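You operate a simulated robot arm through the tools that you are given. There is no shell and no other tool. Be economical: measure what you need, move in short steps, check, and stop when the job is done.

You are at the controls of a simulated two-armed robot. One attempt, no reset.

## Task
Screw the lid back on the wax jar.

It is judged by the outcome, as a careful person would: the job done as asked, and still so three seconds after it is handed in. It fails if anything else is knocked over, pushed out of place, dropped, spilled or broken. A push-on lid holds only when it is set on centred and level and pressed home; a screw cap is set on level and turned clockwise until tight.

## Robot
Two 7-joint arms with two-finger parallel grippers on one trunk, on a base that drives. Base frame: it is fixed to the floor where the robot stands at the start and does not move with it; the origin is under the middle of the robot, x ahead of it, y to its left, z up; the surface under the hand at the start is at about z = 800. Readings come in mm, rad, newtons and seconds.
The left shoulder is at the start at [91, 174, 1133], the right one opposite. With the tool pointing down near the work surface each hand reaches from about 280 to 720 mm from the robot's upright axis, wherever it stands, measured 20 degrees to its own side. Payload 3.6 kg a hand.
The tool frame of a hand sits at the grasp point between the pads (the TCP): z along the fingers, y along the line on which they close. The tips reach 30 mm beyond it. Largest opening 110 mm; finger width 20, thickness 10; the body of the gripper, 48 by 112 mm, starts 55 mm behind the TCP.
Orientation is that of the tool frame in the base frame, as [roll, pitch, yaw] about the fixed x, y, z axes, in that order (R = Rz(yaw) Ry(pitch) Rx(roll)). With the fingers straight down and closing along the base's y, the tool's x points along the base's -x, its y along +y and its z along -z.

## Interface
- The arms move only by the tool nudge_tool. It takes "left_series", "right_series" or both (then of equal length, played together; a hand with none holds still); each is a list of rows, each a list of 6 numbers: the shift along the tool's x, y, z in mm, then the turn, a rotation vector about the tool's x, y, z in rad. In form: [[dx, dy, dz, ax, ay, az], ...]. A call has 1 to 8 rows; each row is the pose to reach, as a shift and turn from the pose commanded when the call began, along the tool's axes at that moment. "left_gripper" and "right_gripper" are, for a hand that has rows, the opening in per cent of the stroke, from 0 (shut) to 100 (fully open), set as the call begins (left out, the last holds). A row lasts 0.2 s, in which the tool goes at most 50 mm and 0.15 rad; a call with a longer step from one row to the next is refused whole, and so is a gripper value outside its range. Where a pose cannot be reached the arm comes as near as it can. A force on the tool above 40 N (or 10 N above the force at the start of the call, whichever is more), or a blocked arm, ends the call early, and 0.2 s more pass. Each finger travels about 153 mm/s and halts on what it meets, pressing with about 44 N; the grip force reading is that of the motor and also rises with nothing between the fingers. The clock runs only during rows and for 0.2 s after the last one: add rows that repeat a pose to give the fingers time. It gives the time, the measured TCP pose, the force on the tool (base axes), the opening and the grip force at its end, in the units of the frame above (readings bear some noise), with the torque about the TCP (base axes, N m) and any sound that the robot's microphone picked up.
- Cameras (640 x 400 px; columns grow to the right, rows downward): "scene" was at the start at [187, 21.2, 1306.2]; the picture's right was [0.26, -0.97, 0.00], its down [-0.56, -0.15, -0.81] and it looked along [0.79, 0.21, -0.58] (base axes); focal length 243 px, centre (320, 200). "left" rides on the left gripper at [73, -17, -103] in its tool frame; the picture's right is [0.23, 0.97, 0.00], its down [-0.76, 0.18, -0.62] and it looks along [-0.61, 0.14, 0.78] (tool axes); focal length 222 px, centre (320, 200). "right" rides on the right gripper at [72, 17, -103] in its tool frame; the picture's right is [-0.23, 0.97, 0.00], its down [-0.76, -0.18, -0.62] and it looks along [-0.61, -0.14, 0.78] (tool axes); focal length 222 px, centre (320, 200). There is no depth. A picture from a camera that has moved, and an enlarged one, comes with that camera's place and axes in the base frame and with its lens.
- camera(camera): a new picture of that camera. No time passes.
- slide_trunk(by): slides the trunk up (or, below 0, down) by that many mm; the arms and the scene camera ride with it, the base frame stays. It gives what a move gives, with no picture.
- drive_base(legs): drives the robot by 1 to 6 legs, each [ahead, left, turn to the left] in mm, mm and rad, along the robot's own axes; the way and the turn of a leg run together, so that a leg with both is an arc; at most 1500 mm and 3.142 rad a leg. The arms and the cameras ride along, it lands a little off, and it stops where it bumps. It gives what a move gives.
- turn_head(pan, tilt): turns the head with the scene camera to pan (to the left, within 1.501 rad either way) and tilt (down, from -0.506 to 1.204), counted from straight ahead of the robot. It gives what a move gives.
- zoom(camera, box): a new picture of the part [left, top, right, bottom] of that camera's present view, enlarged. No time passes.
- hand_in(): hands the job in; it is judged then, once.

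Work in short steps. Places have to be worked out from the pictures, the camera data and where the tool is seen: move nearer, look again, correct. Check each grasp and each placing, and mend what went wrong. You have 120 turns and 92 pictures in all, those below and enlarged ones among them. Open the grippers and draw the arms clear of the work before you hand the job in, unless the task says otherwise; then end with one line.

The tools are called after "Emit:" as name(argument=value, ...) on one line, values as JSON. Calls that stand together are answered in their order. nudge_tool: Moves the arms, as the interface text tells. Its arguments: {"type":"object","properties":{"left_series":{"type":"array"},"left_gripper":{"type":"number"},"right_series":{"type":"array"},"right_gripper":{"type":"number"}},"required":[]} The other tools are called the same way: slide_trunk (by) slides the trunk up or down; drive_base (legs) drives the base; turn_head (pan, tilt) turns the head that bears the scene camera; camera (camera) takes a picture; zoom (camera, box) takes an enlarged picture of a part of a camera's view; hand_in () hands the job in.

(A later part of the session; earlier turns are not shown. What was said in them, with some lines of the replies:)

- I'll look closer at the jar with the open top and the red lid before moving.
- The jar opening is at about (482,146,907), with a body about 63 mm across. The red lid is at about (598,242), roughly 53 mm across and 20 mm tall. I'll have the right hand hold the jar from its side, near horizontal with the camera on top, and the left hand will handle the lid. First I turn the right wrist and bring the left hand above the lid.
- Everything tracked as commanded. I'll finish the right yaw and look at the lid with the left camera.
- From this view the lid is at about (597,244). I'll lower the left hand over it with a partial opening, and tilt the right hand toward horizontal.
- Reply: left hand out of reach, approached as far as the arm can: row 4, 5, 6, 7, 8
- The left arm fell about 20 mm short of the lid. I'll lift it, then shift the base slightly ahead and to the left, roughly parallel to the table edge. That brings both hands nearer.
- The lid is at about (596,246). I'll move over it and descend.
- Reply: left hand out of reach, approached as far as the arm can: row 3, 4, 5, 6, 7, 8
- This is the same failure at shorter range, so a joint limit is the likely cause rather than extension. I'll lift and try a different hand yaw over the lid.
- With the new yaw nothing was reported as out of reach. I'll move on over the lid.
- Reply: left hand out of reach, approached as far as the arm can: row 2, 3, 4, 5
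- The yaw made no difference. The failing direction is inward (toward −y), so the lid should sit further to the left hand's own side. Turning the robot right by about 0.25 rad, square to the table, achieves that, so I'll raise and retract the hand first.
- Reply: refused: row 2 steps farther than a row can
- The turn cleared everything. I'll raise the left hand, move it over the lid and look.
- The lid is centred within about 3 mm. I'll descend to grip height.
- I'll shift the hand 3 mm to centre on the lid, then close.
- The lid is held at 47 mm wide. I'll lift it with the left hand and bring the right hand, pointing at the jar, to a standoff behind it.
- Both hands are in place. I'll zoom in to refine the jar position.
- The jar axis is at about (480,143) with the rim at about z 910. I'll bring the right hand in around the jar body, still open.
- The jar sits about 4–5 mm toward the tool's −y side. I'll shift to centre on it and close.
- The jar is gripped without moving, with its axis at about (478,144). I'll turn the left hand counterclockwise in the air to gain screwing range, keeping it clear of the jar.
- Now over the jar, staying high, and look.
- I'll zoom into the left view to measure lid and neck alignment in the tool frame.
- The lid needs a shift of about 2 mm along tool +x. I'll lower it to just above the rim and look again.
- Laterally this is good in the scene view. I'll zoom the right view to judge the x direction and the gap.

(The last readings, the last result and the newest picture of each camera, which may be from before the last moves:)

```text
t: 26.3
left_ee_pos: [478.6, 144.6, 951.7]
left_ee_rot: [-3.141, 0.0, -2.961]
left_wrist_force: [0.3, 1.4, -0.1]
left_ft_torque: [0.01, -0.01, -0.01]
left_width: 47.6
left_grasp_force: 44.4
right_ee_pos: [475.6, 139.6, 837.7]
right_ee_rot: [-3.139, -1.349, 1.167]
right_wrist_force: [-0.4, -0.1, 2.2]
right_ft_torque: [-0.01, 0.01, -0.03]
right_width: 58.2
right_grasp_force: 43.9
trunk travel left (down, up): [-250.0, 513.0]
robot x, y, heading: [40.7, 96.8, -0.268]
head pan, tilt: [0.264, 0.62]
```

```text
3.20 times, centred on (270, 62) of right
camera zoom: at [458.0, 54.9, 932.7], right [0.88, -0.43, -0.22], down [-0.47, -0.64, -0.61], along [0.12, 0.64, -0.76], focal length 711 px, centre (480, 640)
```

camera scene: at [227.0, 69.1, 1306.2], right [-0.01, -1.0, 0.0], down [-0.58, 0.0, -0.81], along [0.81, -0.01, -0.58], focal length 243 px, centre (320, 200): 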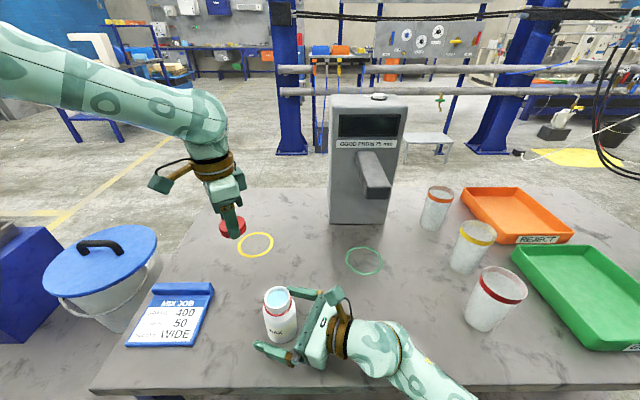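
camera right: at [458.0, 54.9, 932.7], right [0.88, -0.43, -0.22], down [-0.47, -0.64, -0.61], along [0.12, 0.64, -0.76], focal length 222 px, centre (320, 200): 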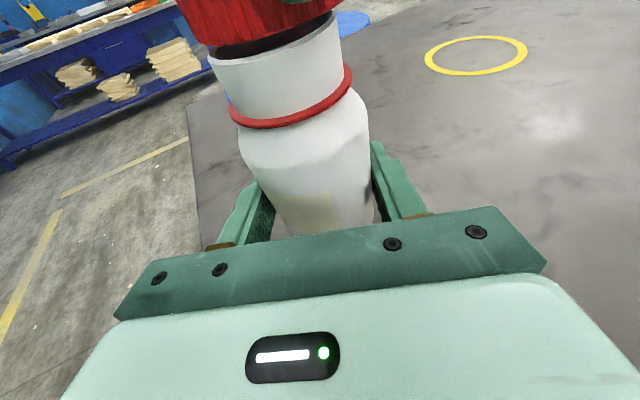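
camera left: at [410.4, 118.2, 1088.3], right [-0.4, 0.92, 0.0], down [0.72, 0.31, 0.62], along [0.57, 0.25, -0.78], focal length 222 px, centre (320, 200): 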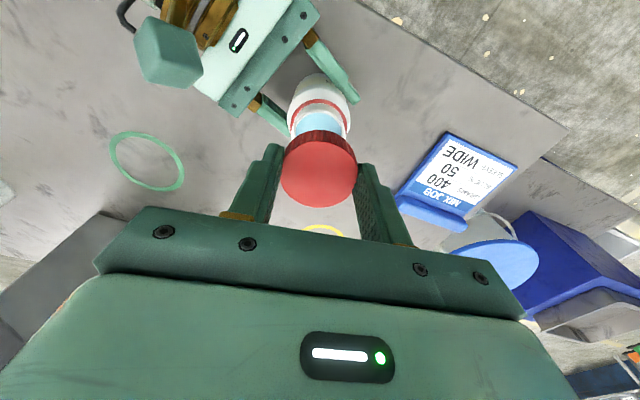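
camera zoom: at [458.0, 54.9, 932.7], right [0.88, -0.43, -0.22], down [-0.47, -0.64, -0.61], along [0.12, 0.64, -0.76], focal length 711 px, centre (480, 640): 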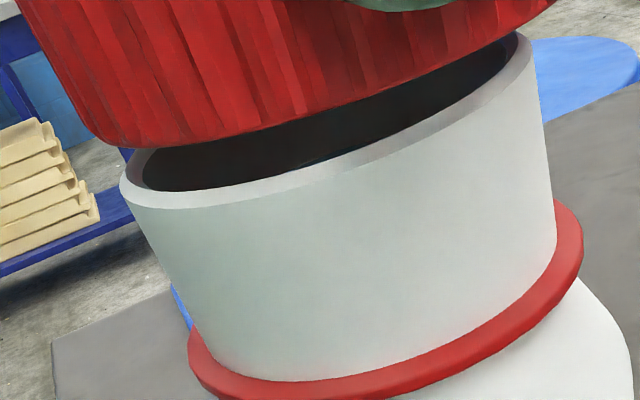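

The lid is within about 1.5 mm, slightly toward +x. I'll correct by 1 mm and lower slowly until contact.

Emit:
nudge_tool(left_series=[[1.2, 0.2, 1, 0, 0, 0], [1.2, 0.2, 2, 0, 0, 0], [1.2, 0.2, 3, 0, 0, 0], [1.2, 0.2, 4, 0, 0, 0], [1.2, 0.2, 5, 0, 0, 0], [1.2, 0.2, 6, 0, 0, 0]])

Emit:
zoom(camera="right", box=[170, 0, 370, 125])

```text
t: 27.7
left_ee_pos: [478.4, 145.9, 947.2]
left_ee_rot: [-3.139, 0.002, -2.961]
left_wrist_force: [-0.9, -0.3, 11.9]
left_ft_torque: [0.06, 0.2, 0.0]
left_width: 46.9
left_grasp_force: 44.1
right_ee_pos: [476.2, 140.0, 839.0]
right_ee_rot: [3.139, -1.349, 1.172]
right_wrist_force: [3.2, 3.4, -0.3]
right_ft_torque: [0.03, -0.08, -0.06]
right_width: 58.3
right_grasp_force: 43.7
trunk travel left (down, up): [-250.0, 513.0]
robot x, y, heading: [38.9, 98.4, -0.271]
head pan, tilt: [0.264, 0.62]
```

```text
3.20 times, centred on (270, 62) of right
camera zoom: at [457.9, 55.0, 932.7], right [0.88, -0.43, -0.22], down [-0.47, -0.64, -0.61], along [0.12, 0.63, -0.76], focal length 711 px, centre (480, 640)
```

zoom: 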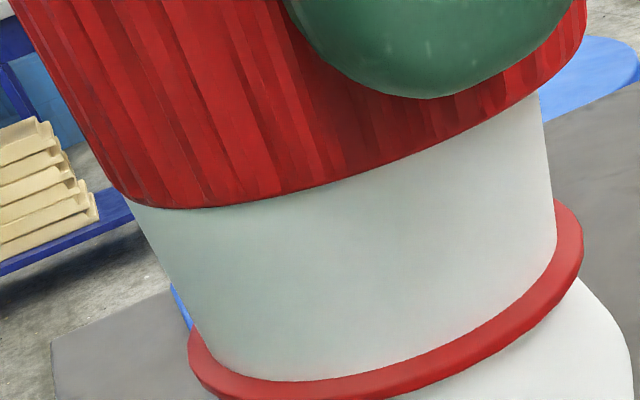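

Contact is at 12 N, and the torque indicates the reaction is on the −x side. Both this and the picture suggest the lid is still slightly too far toward +x, so I'll lift a little, shift and press again.

Emit:
nudge_tool(left_series=[[0, 0, -3, 0, 0, 0], [1.5, 0.6, -3, 0, 0, 0], [1.5, 0.6, -2, 0, 0, 0], [1.5, 0.6, -1, 0, 0, 0], [1.5, 0.6, 0, 0, 0, 0], [1.5, 0.6, 1, 0, 0, 0]])

Emit:
zoom(camera="right", box=[170, 0, 370, 125])

```text
t: 29.1
left_ee_pos: [475.6, 143.9, 945.5]
left_ee_rot: [3.141, 0.001, -2.962]
left_wrist_force: [0.1, 0.7, -0.2]
left_ft_torque: [0.01, 0.02, -0.01]
left_width: 46.8
left_grasp_force: 43.9
right_ee_pos: [475.9, 140.0, 839.2]
right_ee_rot: [-3.14, -1.35, 1.167]
right_wrist_force: [-0.4, -0.3, 0.9]
right_ft_torque: [-0.02, 0.0, -0.03]
right_width: 58.1
right_grasp_force: 43.8
trunk travel left (down, up): [-250.0, 513.0]
robot x, y, heading: [38.0, 98.2, -0.272]
head pan, tilt: [0.264, 0.62]
```

```text
3.20 times, centred on (270, 62) of right
camera zoom: at [458.0, 54.9, 932.6], right [0.88, -0.43, -0.22], down [-0.47, -0.64, -0.61], along [0.12, 0.64, -0.76], focal length 711 px, centre (480, 640)
```

zoom: 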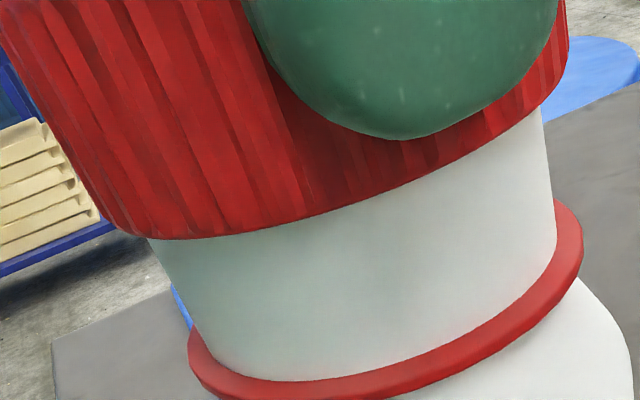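

There's no force now and the lid is lower, so it is going over the neck. I'll keep lowering gently.

Emit:
nudge_tool(left_series=[[0, 0, 1, 0, 0, 0], [0, 0, 2, 0, 0, 0], [0, 0, 3, 0, 0, 0], [0, 0, 4, 0, 0, 0]])

Emit:
zoom(camera="right", box=[170, 0, 370, 125])

```text
t: 30.1
left_ee_pos: [475.7, 146.8, 941.6]
left_ee_rot: [3.141, 0.0, -2.962]
left_wrist_force: [0.0, -0.4, 0.0]
left_ft_torque: [0.0, -0.01, 0.03]
left_width: 46.9
left_grasp_force: 43.9
right_ee_pos: [475.4, 140.3, 838.9]
right_ee_rot: [-3.14, -1.349, 1.169]
right_wrist_force: [-0.5, 0.6, 2.1]
right_ft_torque: [-0.02, 0.08, -0.05]
right_width: 58.0
right_grasp_force: 44.6
trunk travel left (down, up): [-250.0, 513.0]
robot x, y, heading: [40.2, 100.3, -0.272]
head pan, tilt: [0.264, 0.62]
```

```text
3.20 times, centred on (270, 62) of right
camera zoom: at [458.0, 54.9, 932.6], right [0.88, -0.43, -0.22], down [-0.47, -0.64, -0.61], along [0.12, 0.64, -0.76], focal length 711 px, centre (480, 640)
```

zoom: 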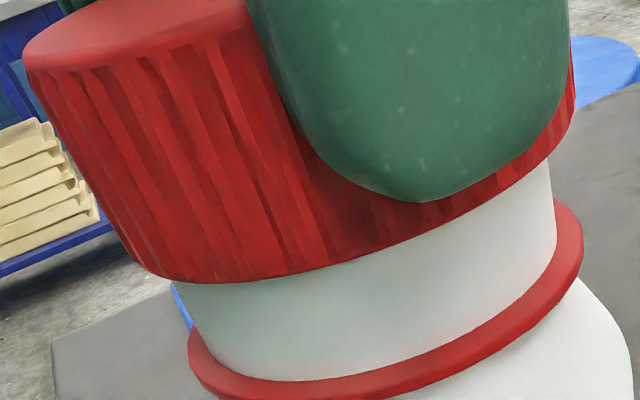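

Still free. I'll continue down until contact.

Emit:
nudge_tool(left_series=[[0, 0, 1, 0, 0, 0], [0, 0, 2, 0, 0, 0], [0, 0, 3, 0, 0, 0], [0, 0, 4, 0, 0, 0], [0, 0, 5, 0, 0, 0], [0, 0, 6, 0, 0, 0]])

Emit:
zoom(camera="right", box=[170, 0, 370, 125])

```text
t: 31.5
left_ee_pos: [475.0, 145.4, 935.9]
left_ee_rot: [-3.14, 0.0, -2.961]
left_wrist_force: [-9.1, -10.7, 3.0]
left_ft_torque: [-0.22, 0.15, -0.03]
left_width: 46.9
left_grasp_force: 43.9
right_ee_pos: [476.8, 140.6, 839.6]
right_ee_rot: [-3.139, -1.35, 1.167]
right_wrist_force: [9.7, 10.8, 0.8]
right_ft_torque: [-0.74, 0.7, -0.02]
right_width: 57.7
right_grasp_force: 44.3
trunk travel left (down, up): [-250.0, 513.0]
robot x, y, heading: [42.3, 102.5, -0.275]
head pan, tilt: [0.264, 0.62]
```

```text
3.20 times, centred on (270, 62) of right
camera zoom: at [458.1, 55.0, 932.7], right [0.88, -0.43, -0.22], down [-0.47, -0.64, -0.61], along [0.12, 0.64, -0.76], focal length 711 px, centre (480, 640)
```

zoom: 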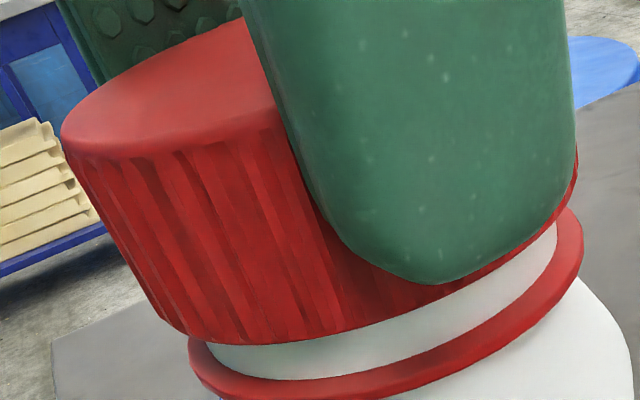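

There's now a lateral reaction of about 14 N toward (−x,−y). I'll ease the lid 1 mm that way and read again.

Emit:
nudge_tool(left_series=[[0.8, -0.7, 0, 0, 0, 0], [0.8, -0.7, 0, 0, 0, 0]])

```text
t: 32.1
left_ee_pos: [475.1, 146.4, 936.0]
left_ee_rot: [-3.141, 0.0, -2.962]
left_wrist_force: [-8.0, -2.7, 5.6]
left_ft_torque: [-0.11, 0.24, 0.0]
left_width: 46.7
left_grasp_force: 44.3
right_ee_pos: [475.6, 139.6, 839.0]
right_ee_rot: [-3.141, -1.351, 1.169]
right_wrist_force: [9.2, 3.1, 0.9]
right_ft_torque: [0.12, 0.45, 0.0]
right_width: 58.2
right_grasp_force: 44.1
trunk travel left (down, up): [-250.0, 513.0]
robot x, y, heading: [39.6, 95.9, -0.273]
head pan, tilt: [0.264, 0.62]
```

Emit:
nudge_tool(left_series=[[0.9, -0.1, 0, 0, 0, 0], [0.9, -0.1, 0, 0, 0, 0]])

```text
t: 32.7
left_ee_pos: [475.2, 144.3, 936.1]
left_ee_rot: [3.141, 0.002, -2.961]
left_wrist_force: [2.5, 8.0, 3.3]
left_ft_torque: [0.18, -0.08, 0.03]
left_width: 46.8
left_grasp_force: 43.9
right_ee_pos: [476.0, 139.1, 839.1]
right_ee_rot: [3.139, -1.349, 1.172]
right_wrist_force: [-0.7, -3.8, 0.5]
right_ft_torque: [0.59, -0.31, -0.04]
right_width: 58.0
right_grasp_force: 43.4
trunk travel left (down, up): [-250.0, 513.0]
robot x, y, heading: [41.7, 97.9, -0.274]
head pan, tilt: [0.264, 0.62]
```

Forces are small now, so I'll start turning clockwise (+z of the tool), following down slightly.

Emit:
nudge_tool(left_series=[[0, 0.3, 0.2, 0, 0, 0.12], [0, 0.2, 0.4, 0, 0, 0.24], [0, 0.1, 0.5, 0, 0, 0.36], [0.1, 0, 0.6, 0, 0, 0.48], [0.2, -0.1, 0.7, 0, 0, 0.6]])

Emit:
zoom(camera="right", box=[170, 0, 370, 125])

```text
t: 33.9
left_ee_pos: [474.4, 145.1, 934.7]
left_ee_rot: [3.138, 0.003, 2.719]
left_wrist_force: [12.8, 24.0, 6.1]
left_ft_torque: [1.28, -0.58, 0.08]
left_width: 46.9
left_grasp_force: 43.9
right_ee_pos: [476.4, 140.7, 838.5]
right_ee_rot: [3.141, -1.351, 1.169]
right_wrist_force: [-10.7, -22.0, 4.6]
right_ft_torque: [0.82, -0.47, -0.11]
right_width: 57.8
right_grasp_force: 43.9
trunk travel left (down, up): [-250.0, 513.0]
robot x, y, heading: [39.4, 94.5, -0.273]
head pan, tilt: [0.264, 0.62]
```

```text
3.20 times, centred on (270, 62) of right
camera zoom: at [457.7, 54.6, 932.9], right [0.88, -0.43, -0.22], down [-0.47, -0.64, -0.61], along [0.12, 0.64, -0.76], focal length 711 px, centre (480, 640)
```

zoom: 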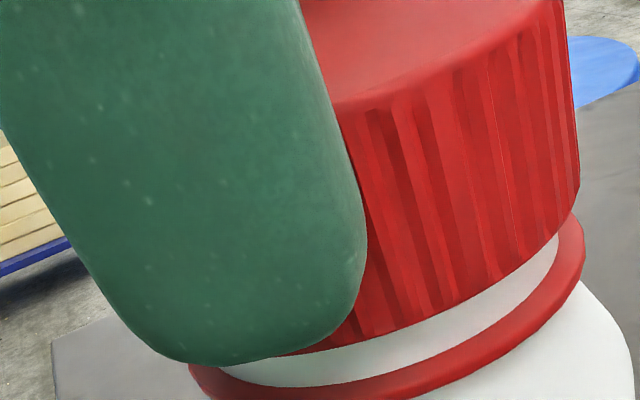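

The lid is going down as it turns, but a lateral force is building from off-axis rotation. I'll correct toward (+x,+y) by about 2 mm.

Emit:
nudge_tool(left_series=[[0, 1, 0, 0, 0, 0], [0, 1.9, 0, 0, 0, 0], [0, 1.9, 0, 0, 0, 0]])

```text
t: 34.7
left_ee_pos: [474.8, 145.3, 935.4]
left_ee_rot: [-3.141, 0.003, 2.721]
left_wrist_force: [3.3, 12.4, 7.0]
left_ft_torque: [0.51, -0.17, 0.04]
left_width: 46.9
left_grasp_force: 43.7
right_ee_pos: [476.1, 139.5, 838.6]
right_ee_rot: [-3.14, -1.349, 1.17]
right_wrist_force: [-3.9, -14.7, 3.0]
right_ft_torque: [0.41, -0.07, -0.03]
right_width: 57.9
right_grasp_force: 43.3
trunk travel left (down, up): [-250.0, 513.0]
robot x, y, heading: [41.4, 97.3, -0.271]
head pan, tilt: [0.264, 0.62]
```

Emit:
nudge_tool(left_series=[[0.4, 1.6, 0, 0, 0, 0], [0.2, 1.7, 0.1, 0, 0, 0.12], [0, 1.8, 0.2, 0, 0, 0.24], [-0.2, 1.9, 0.3, 0, 0, 0.36], [-0.3, 2, 0.35, 0, 0, 0.48], [-0.4, 2, 0.4, 0, 0, 0.6]])

Emit:
zoom(camera="right", box=[170, 0, 370, 125])

```text
t: 36.1
left_ee_pos: [476.4, 149.2, 935.7]
left_ee_rot: [3.141, 0.0, 2.119]
left_wrist_force: [-9.9, -7.1, 2.1]
left_ft_torque: [-0.2, 0.48, -0.07]
left_width: 47.1
left_grasp_force: 44.0
right_ee_pos: [475.9, 139.6, 838.5]
right_ee_rot: [-3.139, -1.351, 1.167]
right_wrist_force: [9.1, 6.3, -0.4]
right_ft_torque: [-0.59, 0.57, -0.08]
right_width: 57.7
right_grasp_force: 44.2
trunk travel left (down, up): [-250.0, 513.0]
robot x, y, heading: [39.0, 98.9, -0.269]
head pan, tilt: [0.264, 0.62]
```

```text
3.20 times, centred on (270, 62) of right
camera zoom: at [457.9, 55.1, 932.8], right [0.88, -0.43, -0.22], down [-0.47, -0.64, -0.61], along [0.11, 0.64, -0.76], focal length 711 px, centre (480, 640)
```

zoom: 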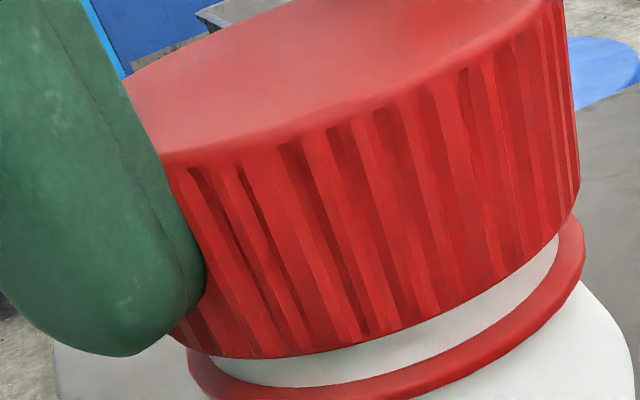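

No tightening torque yet. I'll correct laterally and continue clockwise.

Emit:
nudge_tool(left_series=[[-0.1, -1.5, 0, 0, 0, 0], [-0.2, -1.5, 0.1, 0, 0, 0.12], [-0.3, -1.4, 0.2, 0, 0, 0.24], [-0.4, -1.4, 0.3, 0, 0, 0.36], [-0.4, -1.4, 0.4, 0, 0, 0.48], [-0.4, -1.4, 0.5, 0, 0, 0.6]])

Emit:
zoom(camera="right", box=[170, 0, 370, 125])

```text
t: 37.5
left_ee_pos: [476.8, 147.9, 934.9]
left_ee_rot: [3.136, 0.0, 1.519]
left_wrist_force: [20.4, 19.0, 5.5]
left_ft_torque: [1.01, -0.82, 0.11]
left_width: 46.8
left_grasp_force: 43.8
right_ee_pos: [476.4, 139.3, 839.4]
right_ee_rot: [3.139, -1.35, 1.171]
right_wrist_force: [-17.8, -18.4, 7.5]
right_ft_torque: [0.62, -1.15, 0.02]
right_width: 57.9
right_grasp_force: 44.1
trunk travel left (down, up): [-250.0, 513.0]
robot x, y, heading: [41.9, 97.5, -0.27]
head pan, tilt: [0.264, 0.62]
```

```text
3.20 times, centred on (270, 62) of right
camera zoom: at [457.4, 54.8, 933.0], right [0.88, -0.43, -0.22], down [-0.47, -0.64, -0.61], along [0.12, 0.64, -0.76], focal length 711 px, centre (480, 640)
```

zoom: 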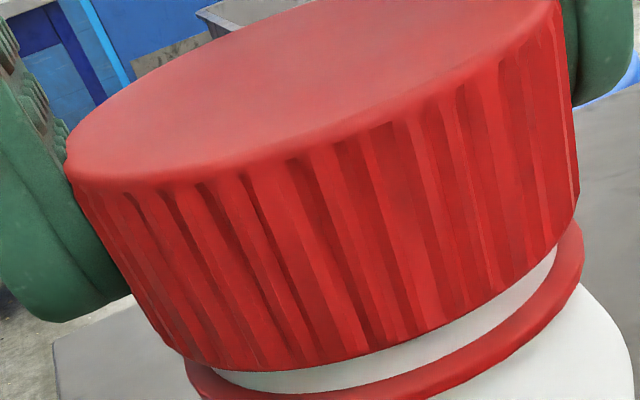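

Emit:
nudge_tool(left_series=[[1, 1, 0, 0, 0, 0], [2, 2, 0, 0, 0, 0], [2.2, 2.2, 0.1, 0, 0, 0.12], [2.3, 2.3, 0.2, 0, 0, 0.24], [2.3, 2.4, 0.3, 0, 0, 0.36], [2.3, 2.5, 0.4, 0, 0, 0.48], [2.3, 2.5, 0.5, 0, 0, 0.6]])

Emit:
zoom(camera="right", box=[170, 0, 370, 125])

```text
t: 39.1
left_ee_pos: [476.6, 147.9, 934.6]
left_ee_rot: [3.141, 0.001, 0.919]
left_wrist_force: [14.3, -12.9, -0.5]
left_ft_torque: [-0.39, -0.29, 0.06]
left_width: 46.6
left_grasp_force: 44.2
right_ee_pos: [474.9, 141.1, 839.4]
right_ee_rot: [-3.134, -1.351, 1.165]
right_wrist_force: [-13.6, 10.4, 5.5]
right_ft_torque: [-1.01, -0.89, 0.11]
right_width: 57.9
right_grasp_force: 43.6
trunk travel left (down, up): [-250.0, 513.0]
robot x, y, heading: [41.3, 99.6, -0.274]
head pan, tilt: [0.264, 0.62]
```

```text
3.20 times, centred on (270, 62) of right
camera zoom: at [457.2, 55.6, 932.7], right [0.88, -0.42, -0.22], down [-0.47, -0.64, -0.61], along [0.11, 0.64, -0.76], focal length 711 px, centre (480, 640)
```

zoom: 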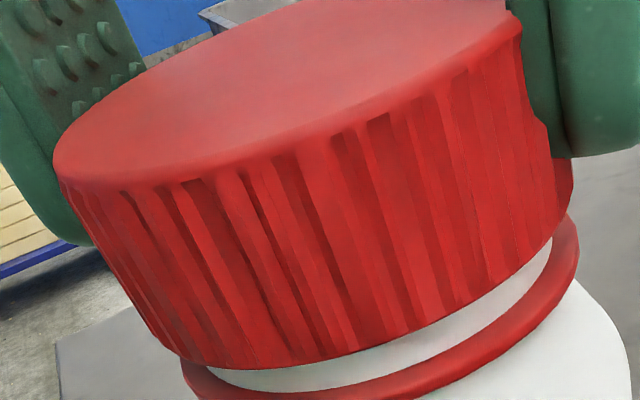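

Emit:
nudge_tool(left_series=[[-0.1, 1.2, 0, 0, 0, 0], [-0.2, 2.2, 0.2, 0, 0, 0], [-0.2, 2.3, 0.3, 0, 0, 0.12], [-0.3, 2.4, 0.4, 0, 0, 0.24], [-0.3, 2.5, 0.5, 0, 0, 0.36], [-0.4, 2.6, 0.7, 0, 0, 0.48], [-0.4, 2.7, 0.8, 0, 0, 0.6]])

Emit:
zoom(camera="right", box=[170, 0, 370, 125])

Emit:
camera(camera="scene")

```text
t: 40.7
left_ee_pos: [481.3, 146.3, 933.3]
left_ee_rot: [3.136, 0.001, 0.318]
left_wrist_force: [5.1, -17.3, 8.0]
left_ft_torque: [-0.43, 0.12, 0.1]
left_width: 47.3
left_grasp_force: 44.1
right_ee_pos: [477.2, 139.7, 838.8]
right_ee_rot: [3.138, -1.35, 1.172]
right_wrist_force: [-4.5, 19.5, -0.9]
right_ft_torque: [-1.16, -0.55, -0.05]
right_width: 58.1
right_grasp_force: 43.8
trunk travel left (down, up): [-250.0, 513.0]
robot x, y, heading: [41.0, 100.4, -0.274]
head pan, tilt: [0.264, 0.62]
```

```text
3.20 times, centred on (270, 62) of right
camera zoom: at [457.7, 55.3, 932.7], right [0.88, -0.43, -0.22], down [-0.47, -0.64, -0.61], along [0.12, 0.64, -0.76], focal length 711 px, centre (480, 640)
```

zoom: 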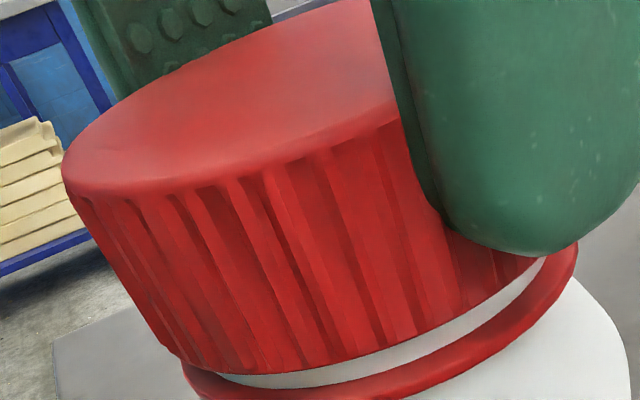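

```text
45 pictures are left
camera scene: at [226.7, 69.3, 1306.3], right [-0.01, -1.0, 0.0], down [-0.58, 0.0, -0.81], along [0.81, -0.01, -0.58], focal length 243 px, centre (320, 200)
```

scene: 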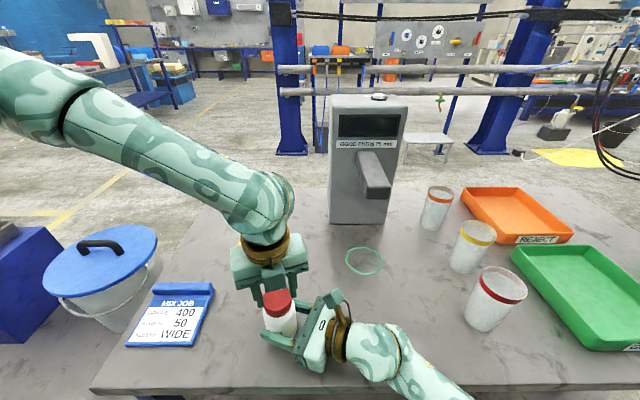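

The lid has turned about 3 rad and dropped a few mm. I'll relieve the side load, then open to unwind and regrip.

Emit:
nudge_tool(left_series=[[0, 1.2, 0, 0, 0, 0], [0, 2.2, 0, 0, 0, 0], [0, 2.2, 0, 0, 0, 0]])

Emit:
nudge_tool(left_series=[[0, 0, 0, 0, 0, 0], [0, 0, 0, 0, 0, 0]], left_gripper=68)

Emit:
camera(camera="left")

Emit:
zoom(camera="right", box=[170, 0, 370, 125])

```text
t: 41.5
left_ee_pos: [479.9, 146.3, 933.4]
left_ee_rot: [3.142, -0.007, 0.321]
left_wrist_force: [6.1, 2.0, 17.0]
left_ft_torque: [0.05, -0.01, -0.03]
left_width: 47.2
left_grasp_force: 44.4
right_ee_pos: [476.2, 140.4, 838.9]
right_ee_rot: [-3.138, -1.348, 1.166]
right_wrist_force: [-6.5, 3.6, -0.1]
right_ft_torque: [0.34, -0.1, -0.05]
right_width: 57.9
right_grasp_force: 44.0
trunk travel left (down, up): [-250.0, 513.0]
robot x, y, heading: [41.2, 101.5, -0.271]
head pan, tilt: [0.264, 0.62]
```

```text
t: 42.1
left_ee_pos: [480.8, 144.2, 932.2]
left_ee_rot: [-3.141, 0.0, 0.32]
left_wrist_force: [0.8, -0.3, -0.4]
left_ft_torque: [-0.01, -0.01, 0.0]
left_width: 74.5
left_grasp_force: 0.0
right_ee_pos: [476.6, 138.5, 839.0]
right_ee_rot: [3.14, -1.353, 1.169]
right_wrist_force: [0.9, -0.2, 0.8]
right_ft_torque: [-0.09, 0.05, 0.04]
right_width: 57.8
right_grasp_force: 43.7
trunk travel left (down, up): [-250.0, 513.0]
robot x, y, heading: [38.4, 99.8, -0.273]
head pan, tilt: [0.264, 0.62]
```

```text
44 pictures are left
camera left: at [544.3, 184.4, 1036.2], right [0.52, -0.85, 0.0], down [-0.67, -0.41, 0.62], along [-0.53, -0.33, -0.78], focal length 222 px, centre (320, 200)
```

left: 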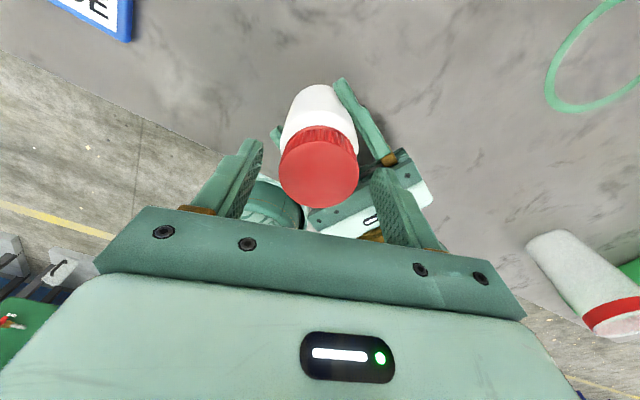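

```text
3.20 times, centred on (270, 62) of right
camera zoom: at [458.5, 54.1, 932.7], right [0.88, -0.43, -0.22], down [-0.47, -0.64, -0.61], along [0.12, 0.64, -0.76], focal length 711 px, centre (480, 640)
```

zoom: 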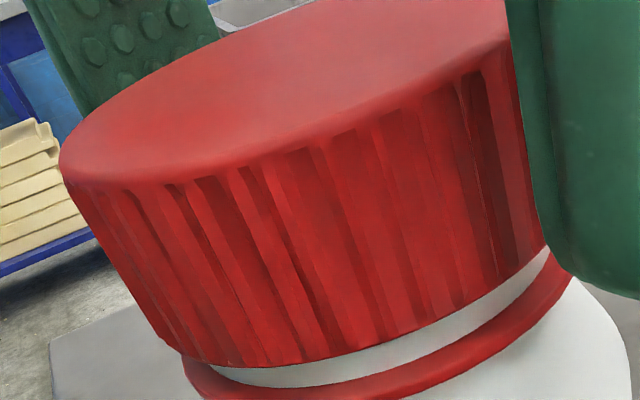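

The lid stays on. I'll measure its centre relative to the gripper precisely.

Emit:
zoom(camera="left", box=[260, 60, 380, 220])

Emit:
zoom(camera="scene", box=[250, 275, 310, 335])

```text
2.50 times, centred on (320, 140) of left
camera zoom: at [544.3, 184.4, 1036.2], right [0.52, -0.85, 0.0], down [-0.67, -0.41, 0.62], along [-0.53, -0.33, -0.78], focal length 555 px, centre (320, 350)
```

zoom: 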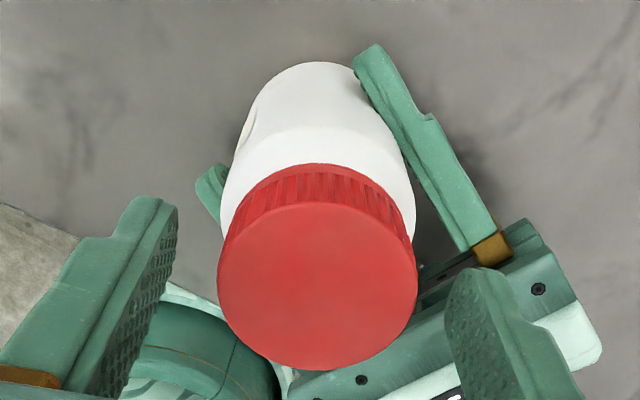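

```text
6.67 times, centred on (280, 305) of scene
camera zoom: at [227.1, 68.7, 1306.2], right [-0.01, -1.0, 0.0], down [-0.58, 0.0, -0.81], along [0.81, -0.01, -0.58], focal length 1620 px, centre (587, -500)
```

zoom: 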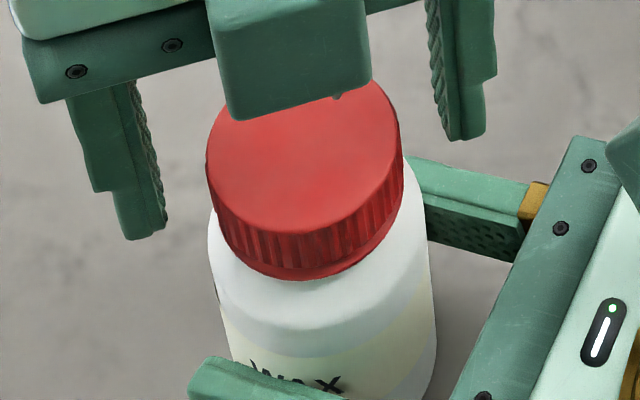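

The lid looks level and nearly at the ring. I'll centre the gripper on it, unwind counterclockwise with the fingers open, then regrip for another turn.

Emit:
nudge_tool(left_series=[[2.5, -1.2, 0, 0, 0, 0], [2.5, -1.2, 0, 0, 0, -0.15], [2.5, -1.2, 0, 0, 0, -0.3], [2.5, -1.2, 0, 0, 0, -0.45], [2.5, -1.2, 0, 0, 0, -0.6], [2.5, -1.2, 0, 0, 0, -0.75], [2.5, -1.2, 0, 0, 0, -0.9], [2.5, -1.2, 0, 0, 0, -1.05]])

Emit:
nudge_tool(left_series=[[0, 0, 0, 0, 0, -0.15], [0, 0, 0, 0, 0, -0.3], [0, 0, 0, 0, 0, -0.45], [0, 0, 0, 0, 0, -0.6], [0, 0, 0, 0, 0, -0.75], [0, 0, 0, 0, 0, -0.9], [0, 0, 0, 0, 0, -1.05], [0, 0, 0, 0, 0, -1.2]])

Emit:
nudge_tool(left_series=[[0, 0, 0, 0, 0, -0.15], [0, 0, 0, 0, 0, -0.3], [0, 0, 0, 0, 0, -0.45], [0, 0, 0, 0, 0, -0.6], [0, 0, 0, 0, 0, -0.75]])

Emit:
zoom(camera="left", box=[260, 60, 380, 220])

```text
t: 43.9
left_ee_pos: [483.4, 145.5, 933.9]
left_ee_rot: [3.141, 0.001, 1.372]
left_wrist_force: [-0.3, -0.1, -0.4]
left_ft_torque: [-0.02, 0.01, -0.01]
left_width: 74.8
left_grasp_force: 0.1
right_ee_pos: [475.1, 139.5, 839.6]
right_ee_rot: [-3.138, -1.349, 1.168]
right_wrist_force: [1.6, -0.7, 2.0]
right_ft_torque: [-0.04, 0.01, 0.04]
right_width: 57.5
right_grasp_force: 44.1
trunk travel left (down, up): [-250.0, 513.0]
robot x, y, heading: [40.1, 99.4, -0.272]
head pan, tilt: [0.264, 0.62]
```

```text
t: 45.7
left_ee_pos: [481.9, 146.8, 933.4]
left_ee_rot: [-3.141, 0.002, 2.572]
left_wrist_force: [-0.5, 0.3, 0.4]
left_ft_torque: [0.0, -0.01, 0.0]
left_width: 74.8
left_grasp_force: 0.2
right_ee_pos: [476.8, 139.9, 839.2]
right_ee_rot: [-3.14, -1.349, 1.166]
right_wrist_force: [1.1, 0.0, 1.0]
right_ft_torque: [-0.08, 0.03, -0.02]
right_width: 57.6
right_grasp_force: 44.4
trunk travel left (down, up): [-250.0, 513.0]
robot x, y, heading: [38.8, 100.4, -0.27]
head pan, tilt: [0.264, 0.62]
```

```text
t: 46.9
left_ee_pos: [482.4, 146.6, 932.8]
left_ee_rot: [-3.141, -0.002, -2.958]
left_wrist_force: [-0.4, 0.1, 0.2]
left_ft_torque: [-0.01, 0.0, 0.01]
left_width: 74.8
left_grasp_force: 0.1
right_ee_pos: [476.1, 140.5, 839.2]
right_ee_rot: [-3.137, -1.35, 1.167]
right_wrist_force: [0.3, -0.6, 1.3]
right_ft_torque: [-0.05, 0.02, 0.0]
right_width: 57.7
right_grasp_force: 44.0
trunk travel left (down, up): [-250.0, 513.0]
robot x, y, heading: [41.0, 98.6, -0.269]
head pan, tilt: [0.264, 0.62]
```

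```text
2.50 times, centred on (320, 140) of left
camera zoom: at [414.8, 117.8, 1036.3], right [-0.4, 0.92, 0.0], down [0.72, 0.31, 0.62], along [0.57, 0.25, -0.78], focal length 555 px, centre (320, 350)
```

zoom: 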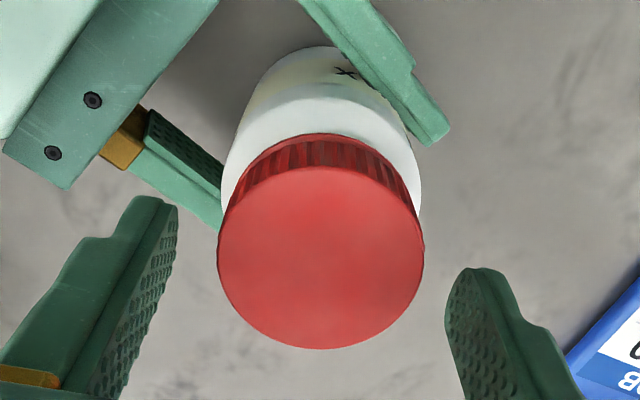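

The two opposed views triangulate the lid at (478,146) with its top at z≈912, so the gripper is about 4.5 mm off along tool x. I'll centre it, lower slightly and regrip.

Emit:
nudge_tool(left_series=[[2.5, 0.3, 0, 0, 0, 0], [4.5, 0.5, 2, 0, 0, 0], [4.5, 0.5, 2, 0, 0, 0]])

Emit:
nudge_tool(left_series=[[0, 0, 0, 0, 0, 0], [0, 0, 0, 0, 0, 0], [0, 0, 0, 0, 0, 0]], left_gripper=0)

```text
t: 47.7
left_ee_pos: [478.3, 147.3, 930.8]
left_ee_rot: [3.14, 0.001, -2.964]
left_wrist_force: [-0.3, 0.7, 0.4]
left_ft_torque: [0.01, 0.0, 0.0]
left_width: 75.1
left_grasp_force: 0.1
right_ee_pos: [476.2, 140.1, 839.4]
right_ee_rot: [-3.137, -1.349, 1.167]
right_wrist_force: [1.3, 0.4, 0.5]
right_ft_torque: [-0.05, 0.03, -0.01]
right_width: 57.4
right_grasp_force: 44.2
trunk travel left (down, up): [-250.0, 513.0]
robot x, y, heading: [38.7, 97.2, -0.264]
head pan, tilt: [0.264, 0.62]
```

```text
t: 48.5
left_ee_pos: [477.2, 145.8, 931.1]
left_ee_rot: [-3.139, 0.0, -2.961]
left_wrist_force: [-1.8, -18.1, -1.2]
left_ft_torque: [-0.58, 0.14, 0.0]
left_width: 47.6
left_grasp_force: 43.6
right_ee_pos: [476.1, 141.5, 839.4]
right_ee_rot: [-3.136, -1.348, 1.164]
right_wrist_force: [2.8, 18.5, 1.0]
right_ft_torque: [-1.12, 0.1, 0.02]
right_width: 57.9
right_grasp_force: 44.3
trunk travel left (down, up): [-250.0, 513.0]
robot x, y, heading: [37.1, 97.1, -0.271]
head pan, tilt: [0.264, 0.62]
```

Side load of −18 N in y, so I'll shift that way and then turn clockwise.

Emit:
nudge_tool(left_series=[[0.3, -1.1, 0, 0, 0, 0], [0.5, -2.2, 0, 0, 0, 0], [0.5, -2.2, 0, 0, 0, 0.12], [0.5, -2.2, 0.1, 0, 0, 0.24], [0.5, -2.2, 0.2, 0, 0, 0.36], [0.5, -2.2, 0.3, 0, 0, 0.48], [0.5, -2.2, 0.4, 0, 0, 0.6]])

Emit:
zoom(camera="right", box=[170, 0, 370, 125])

```text
t: 50.1
left_ee_pos: [478.1, 144.8, 929.3]
left_ee_rot: [-3.141, 0.001, 2.718]
left_wrist_force: [8.6, 2.2, 1.3]
left_ft_torque: [0.25, -0.21, 0.03]
left_width: 47.5
left_grasp_force: 43.6
right_ee_pos: [477.5, 139.0, 839.5]
right_ee_rot: [-3.14, -1.35, 1.168]
right_wrist_force: [-9.4, -3.8, 0.7]
right_ft_torque: [-0.09, -0.7, 0.1]
right_width: 57.5
right_grasp_force: 43.8
trunk travel left (down, up): [-250.0, 513.0]
robot x, y, heading: [39.5, 98.5, -0.27]
head pan, tilt: [0.264, 0.62]
```

```text
3.20 times, centred on (270, 62) of right
camera zoom: at [458.1, 54.6, 932.5], right [0.88, -0.43, -0.22], down [-0.47, -0.64, -0.61], along [0.12, 0.64, -0.76], focal length 711 px, centre (480, 640)
```

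zoom: 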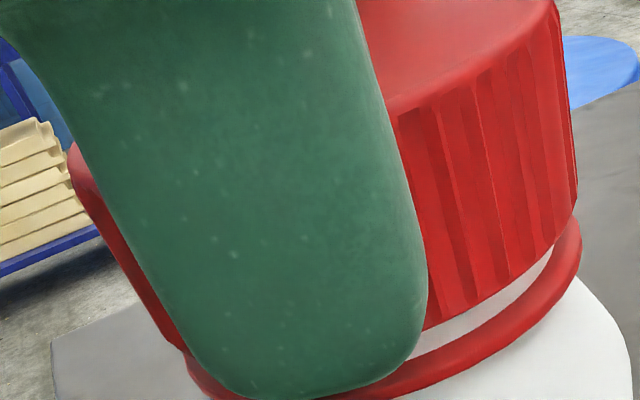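

Lateral loads are small now. I'll keep turning.

Emit:
nudge_tool(left_series=[[-0.5, 0.5, 0, 0, 0, 0.14], [-0.5, 0.5, 0.1, 0, 0, 0.28], [-0.5, 0.5, 0.1, 0, 0, 0.42], [-0.5, 0.5, 0.2, 0, 0, 0.56], [-0.5, 0.5, 0.2, 0, 0, 0.7], [-0.5, 0.5, 0.3, 0, 0, 0.84]])

Emit:
zoom(camera="right", box=[170, 0, 370, 125])

```text
t: 51.5
left_ee_pos: [478.0, 143.8, 929.6]
left_ee_rot: [-3.142, 0.001, 1.877]
left_wrist_force: [0.6, 3.9, -0.1]
left_ft_torque: [0.2, 0.03, 0.02]
left_width: 47.4
left_grasp_force: 43.8
right_ee_pos: [476.6, 139.6, 838.7]
right_ee_rot: [-3.138, -1.35, 1.166]
right_wrist_force: [-1.6, -2.9, 0.3]
right_ft_torque: [0.05, -0.04, -0.04]
right_width: 57.5
right_grasp_force: 43.9
trunk travel left (down, up): [-250.0, 513.0]
robot x, y, heading: [41.1, 100.4, -0.27]
head pan, tilt: [0.264, 0.62]
```

```text
3.20 times, centred on (270, 62) of right
camera zoom: at [458.3, 54.7, 932.5], right [0.88, -0.43, -0.22], down [-0.47, -0.64, -0.61], along [0.12, 0.64, -0.76], focal length 711 px, centre (480, 640)
```

zoom: 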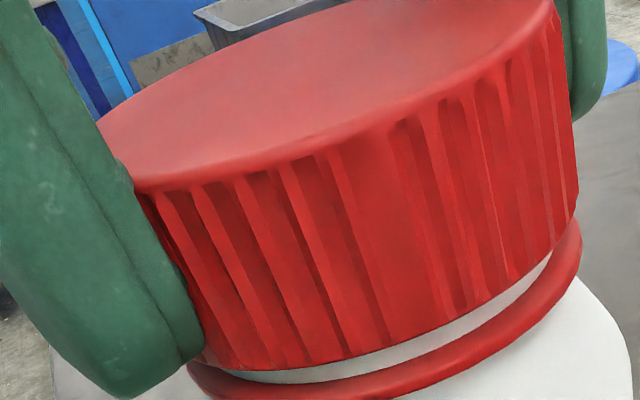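

Well centred now. I'll continue clockwise.

Emit:
nudge_tool(left_series=[[0, 0, 0, 0, 0, 0.14], [0, 0, 0.1, 0, 0, 0.28], [0, 0, 0.1, 0, 0, 0.42], [0, 0, 0.2, 0, 0, 0.56], [0, 0, 0.2, 0, 0, 0.7], [0, 0, 0.3, 0, 0, 0.84]])

Emit:
nudge_tool(left_series=[[0, 0, 0, 0, 0, 0.14], [0, 0, 0.1, 0, 0, 0.28], [0, 0, 0.1, 0, 0, 0.42], [0, 0, 0.2, 0, 0, 0.56], [0, 0, 0.2, 0, 0, 0.7]])

Emit:
zoom(camera="right", box=[170, 0, 370, 125])

```text
t: 52.9
left_ee_pos: [477.9, 144.7, 929.6]
left_ee_rot: [3.142, -0.001, 1.04]
left_wrist_force: [-4.1, -0.1, -0.2]
left_ft_torque: [-0.01, 0.14, 1.24]
left_width: 47.9
left_grasp_force: 44.1
right_ee_pos: [476.2, 140.1, 838.2]
right_ee_rot: [-3.138, -1.349, 1.168]
right_wrist_force: [3.8, 0.6, -0.4]
right_ft_torque: [-0.04, 0.27, -1.21]
right_width: 57.4
right_grasp_force: 43.8
trunk travel left (down, up): [-250.0, 513.0]
robot x, y, heading: [39.5, 97.6, -0.272]
head pan, tilt: [0.264, 0.62]
```

```text
t: 54.1
left_ee_pos: [478.5, 146.0, 931.1]
left_ee_rot: [-3.141, -0.001, 0.342]
left_wrist_force: [-3.9, 1.6, -1.6]
left_ft_torque: [0.09, 0.2, 1.55]
left_width: 48.0
left_grasp_force: 43.6
right_ee_pos: [476.0, 139.0, 840.0]
right_ee_rot: [-3.14, -1.35, 1.168]
right_wrist_force: [4.6, -1.9, 0.3]
right_ft_torque: [0.11, 0.19, -1.6]
right_width: 57.9
right_grasp_force: 44.0
trunk travel left (down, up): [-250.0, 513.0]
robot x, y, heading: [41.6, 100.5, -0.275]
head pan, tilt: [0.264, 0.62]
```

```text
3.20 times, centred on (270, 62) of right
camera zoom: at [458.4, 54.7, 932.6], right [0.88, -0.43, -0.22], down [-0.47, -0.64, -0.61], along [0.12, 0.64, -0.76], focal length 711 px, centre (480, 640)
```

zoom: 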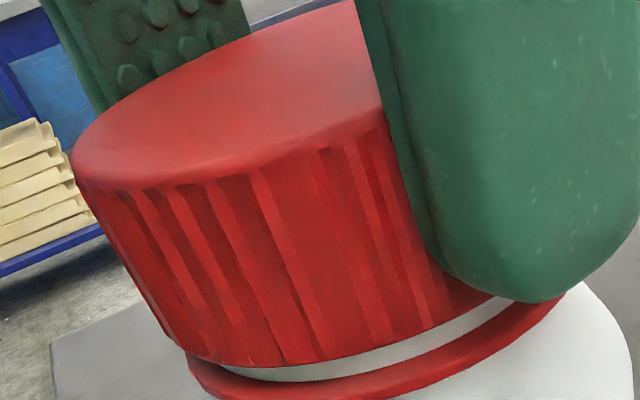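

Torque rose to about 1.5 N·m and held, so the cap is tight. I'll open the left hand and check that the lid is level.

Emit:
nudge_tool(left_series=[[0, 0, 0, 0, 0, 0], [0, 0, 0, 0, 0, 0]], left_gripper=70)

Emit:
nudge_tool(left_series=[[0, 0, -25, 0, 0, 0], [0, 0, -60, 0, 0, 0], [0, 0, -100, 0, 0, 0]])

Emit:
zoom(camera="right", box=[170, 0, 370, 125])

Emit:
zoom(camera="scene", box=[250, 275, 310, 335])

```text
t: 54.7
left_ee_pos: [479.4, 144.9, 930.2]
left_ee_rot: [3.14, -0.001, 0.34]
left_wrist_force: [-0.2, -0.2, -0.6]
left_ft_torque: [0.02, 0.0, -0.03]
left_width: 76.9
left_grasp_force: 0.1
right_ee_pos: [476.1, 140.8, 838.2]
right_ee_rot: [-3.135, -1.35, 1.165]
right_wrist_force: [-0.5, 0.0, 0.3]
right_ft_torque: [0.0, 0.02, 0.02]
right_width: 57.4
right_grasp_force: 43.8
trunk travel left (down, up): [-250.0, 513.0]
robot x, y, heading: [42.1, 98.2, -0.274]
head pan, tilt: [0.264, 0.62]
```

```text
t: 55.5
left_ee_pos: [475.3, 142.4, 1031.2]
left_ee_rot: [-3.141, -0.002, 0.341]
left_wrist_force: [0.0, 0.4, -0.3]
left_ft_torque: [0.03, 0.01, -0.02]
left_width: 76.8
left_grasp_force: 0.0
right_ee_pos: [475.6, 140.5, 839.3]
right_ee_rot: [-3.14, -1.349, 1.169]
right_wrist_force: [0.0, 0.7, 0.3]
right_ft_torque: [0.0, 0.02, 0.02]
right_width: 57.4
right_grasp_force: 43.9
trunk travel left (down, up): [-250.0, 513.0]
robot x, y, heading: [39.5, 97.6, -0.272]
head pan, tilt: [0.264, 0.62]
```

```text
3.20 times, centred on (270, 62) of right
camera zoom: at [457.8, 54.8, 932.6], right [0.88, -0.43, -0.22], down [-0.47, -0.64, -0.61], along [0.12, 0.64, -0.76], focal length 711 px, centre (480, 640)
```

zoom: 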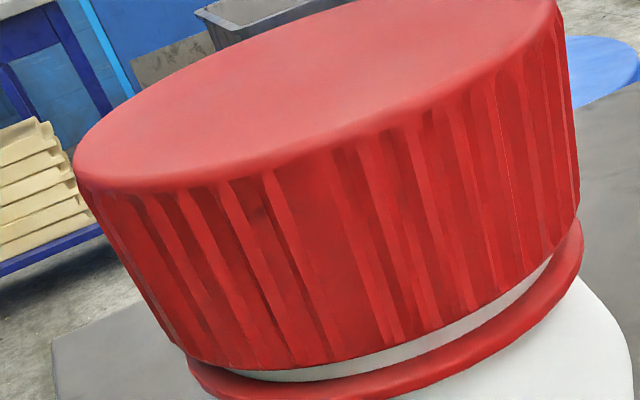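

```text
6.67 times, centred on (280, 305) of scene
camera zoom: at [226.6, 69.1, 1306.3], right [-0.01, -1.0, 0.0], down [-0.58, 0.0, -0.81], along [0.81, -0.01, -0.58], focal length 1620 px, centre (587, -500)
```

zoom: 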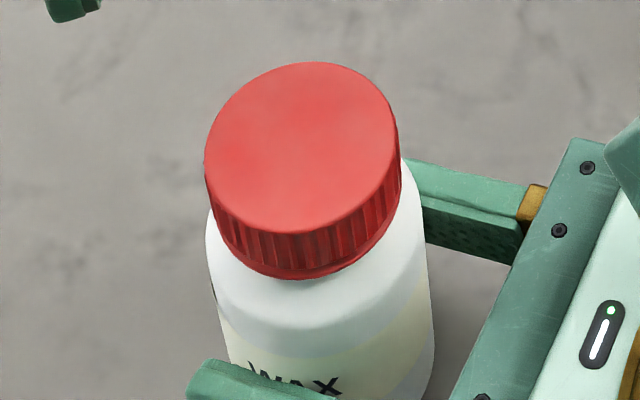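

The lid is level and the jar hasn't turned. I'll open the right hand and retreat straight back, then check.

Emit:
nudge_tool(right_series=[[0, 0, 0, 0, 0, 0], [0, 0, 0, 0, 0, 0]], right_gripper=100)

Emit:
nudge_tool(right_series=[[0, 0, -20, 0, 0, 0], [0, 0, -45, 0, 0, 0], [0, 0, -75, 0, 0, 0], [0, 0, -110, 0, 0, 0], [30, 0, -140, 0, 0, 0], [60, 0, -165, 0, 0, 0]], left_series=[[0, 0, -20, 0, 0, 0], [0, 0, -40, 0, 0, 0], [0, -40, -50, 0, 0, 0], [0, -80, -50, 0, 0, 0], [0, -120, -50, 0, 0, 0], [0, -160, -50, 0, 0, 0]])

Emit:
camera(camera="scene")

Emit:
camera(camera="right")

```text
t: 56.1
left_ee_pos: [476.4, 144.2, 1030.0]
left_ee_rot: [-3.141, 0.0, 0.341]
left_wrist_force: [-0.7, 0.6, 0.3]
left_ft_torque: [0.0, 0.01, -0.01]
left_width: 77.0
left_grasp_force: 0.1
right_ee_pos: [476.8, 141.0, 839.5]
right_ee_rot: [-3.139, -1.35, 1.168]
right_wrist_force: [-0.3, 0.0, -0.5]
right_ft_torque: [-0.01, 0.03, 0.0]
right_width: 110.0
right_grasp_force: 0.1
trunk travel left (down, up): [-250.0, 513.0]
robot x, y, heading: [41.4, 97.2, -0.272]
head pan, tilt: [0.264, 0.62]
```

```text
t: 57.5
left_ee_pos: [422.8, 294.8, 1080.2]
left_ee_rot: [3.14, 0.001, 0.342]
left_wrist_force: [-1.0, 0.2, 0.4]
left_ft_torque: [0.02, 0.0, -0.02]
left_width: 76.8
left_grasp_force: 0.1
right_ee_pos: [419.9, 4.3, 933.7]
right_ee_rot: [-3.139, -1.349, 1.17]
right_wrist_force: [-0.4, -0.1, 0.0]
right_ft_torque: [-0.01, 0.0, -0.04]
right_width: 109.9
right_grasp_force: 0.0
trunk travel left (down, up): [-250.0, 513.0]
robot x, y, heading: [39.5, 99.8, -0.271]
head pan, tilt: [0.264, 0.62]
```

```text
34 pictures are left
camera scene: at [226.1, 70.0, 1306.4], right [-0.01, -1.0, 0.0], down [-0.58, 0.0, -0.81], along [0.81, -0.01, -0.58], focal length 243 px, centre (320, 200)
```

scene: 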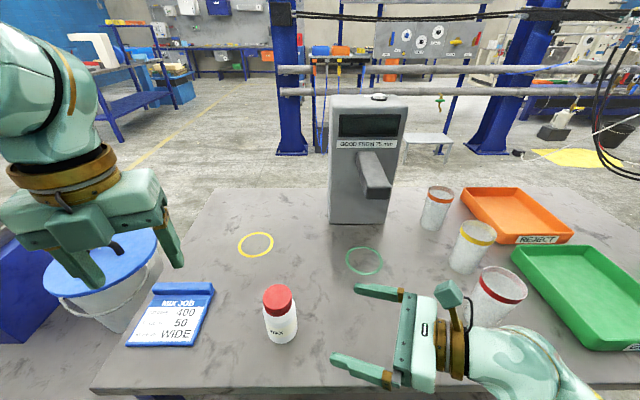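

```text
33 pictures are left
camera right: at [401.3, -79.8, 1027.9], right [0.88, -0.43, -0.22], down [-0.47, -0.64, -0.61], along [0.12, 0.63, -0.76], focal length 222 px, centre (320, 200)
```

right: 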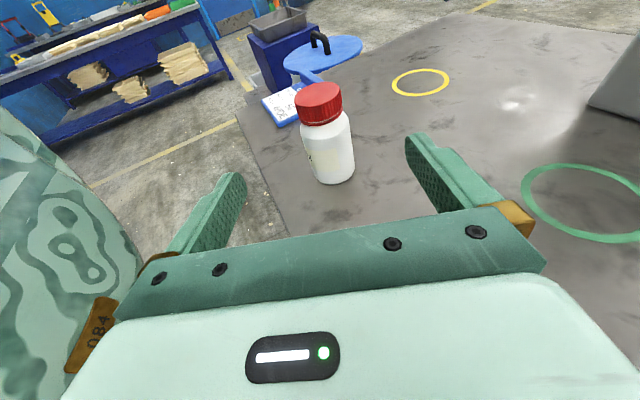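

The jar stands upright with the lid on and nothing is disturbed. I'll raise the right hand clear, then hand in.

Emit:
nudge_tool(right_series=[[40, 0, 0, 0, 0, 0], [80, 0, 0, 0, 0, 0], [120, 0, 0, 0, 0, 0]])

Emit:
camera(camera="scene")

```text
t: 58.3
left_ee_pos: [423.8, 295.2, 1080.5]
left_ee_rot: [3.139, -0.002, 0.341]
left_wrist_force: [-0.5, -0.3, 0.0]
left_ft_torque: [-0.03, 0.0, 0.01]
left_width: 77.1
left_grasp_force: 0.0
right_ee_pos: [429.2, 28.7, 1050.3]
right_ee_rot: [-3.135, -1.349, 1.165]
right_wrist_force: [0.0, 0.0, 0.2]
right_ft_torque: [-0.01, -0.04, 0.02]
right_width: 109.9
right_grasp_force: 0.0
trunk travel left (down, up): [-250.0, 513.0]
robot x, y, heading: [40.5, 99.2, -0.274]
head pan, tilt: [0.264, 0.62]
```

```text
32 pictures are left
camera scene: at [226.9, 69.6, 1306.3], right [-0.01, -1.0, 0.0], down [-0.58, 0.0, -0.81], along [0.81, -0.01, -0.58], focal length 243 px, centre (320, 200)
```

scene: 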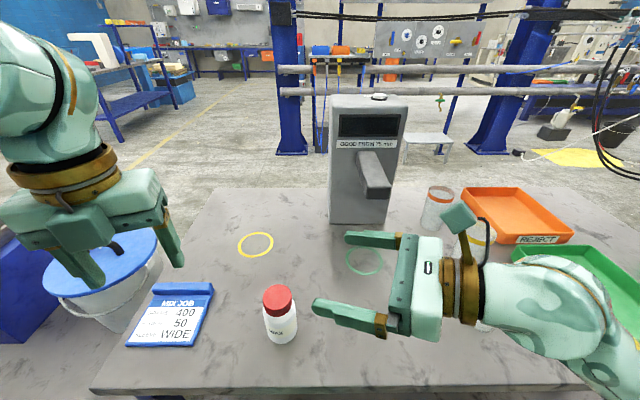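

Both hands are open and clear, and the jar is capped and upright, so I'm handing in.

Emit:
hand_in()

```text
The job is handed in.
```

The red lid is screwed back on the wax jar: it sits level, tightened to about 1.5 N·m, and the jar stands upright where it was with nothing else disturbed.
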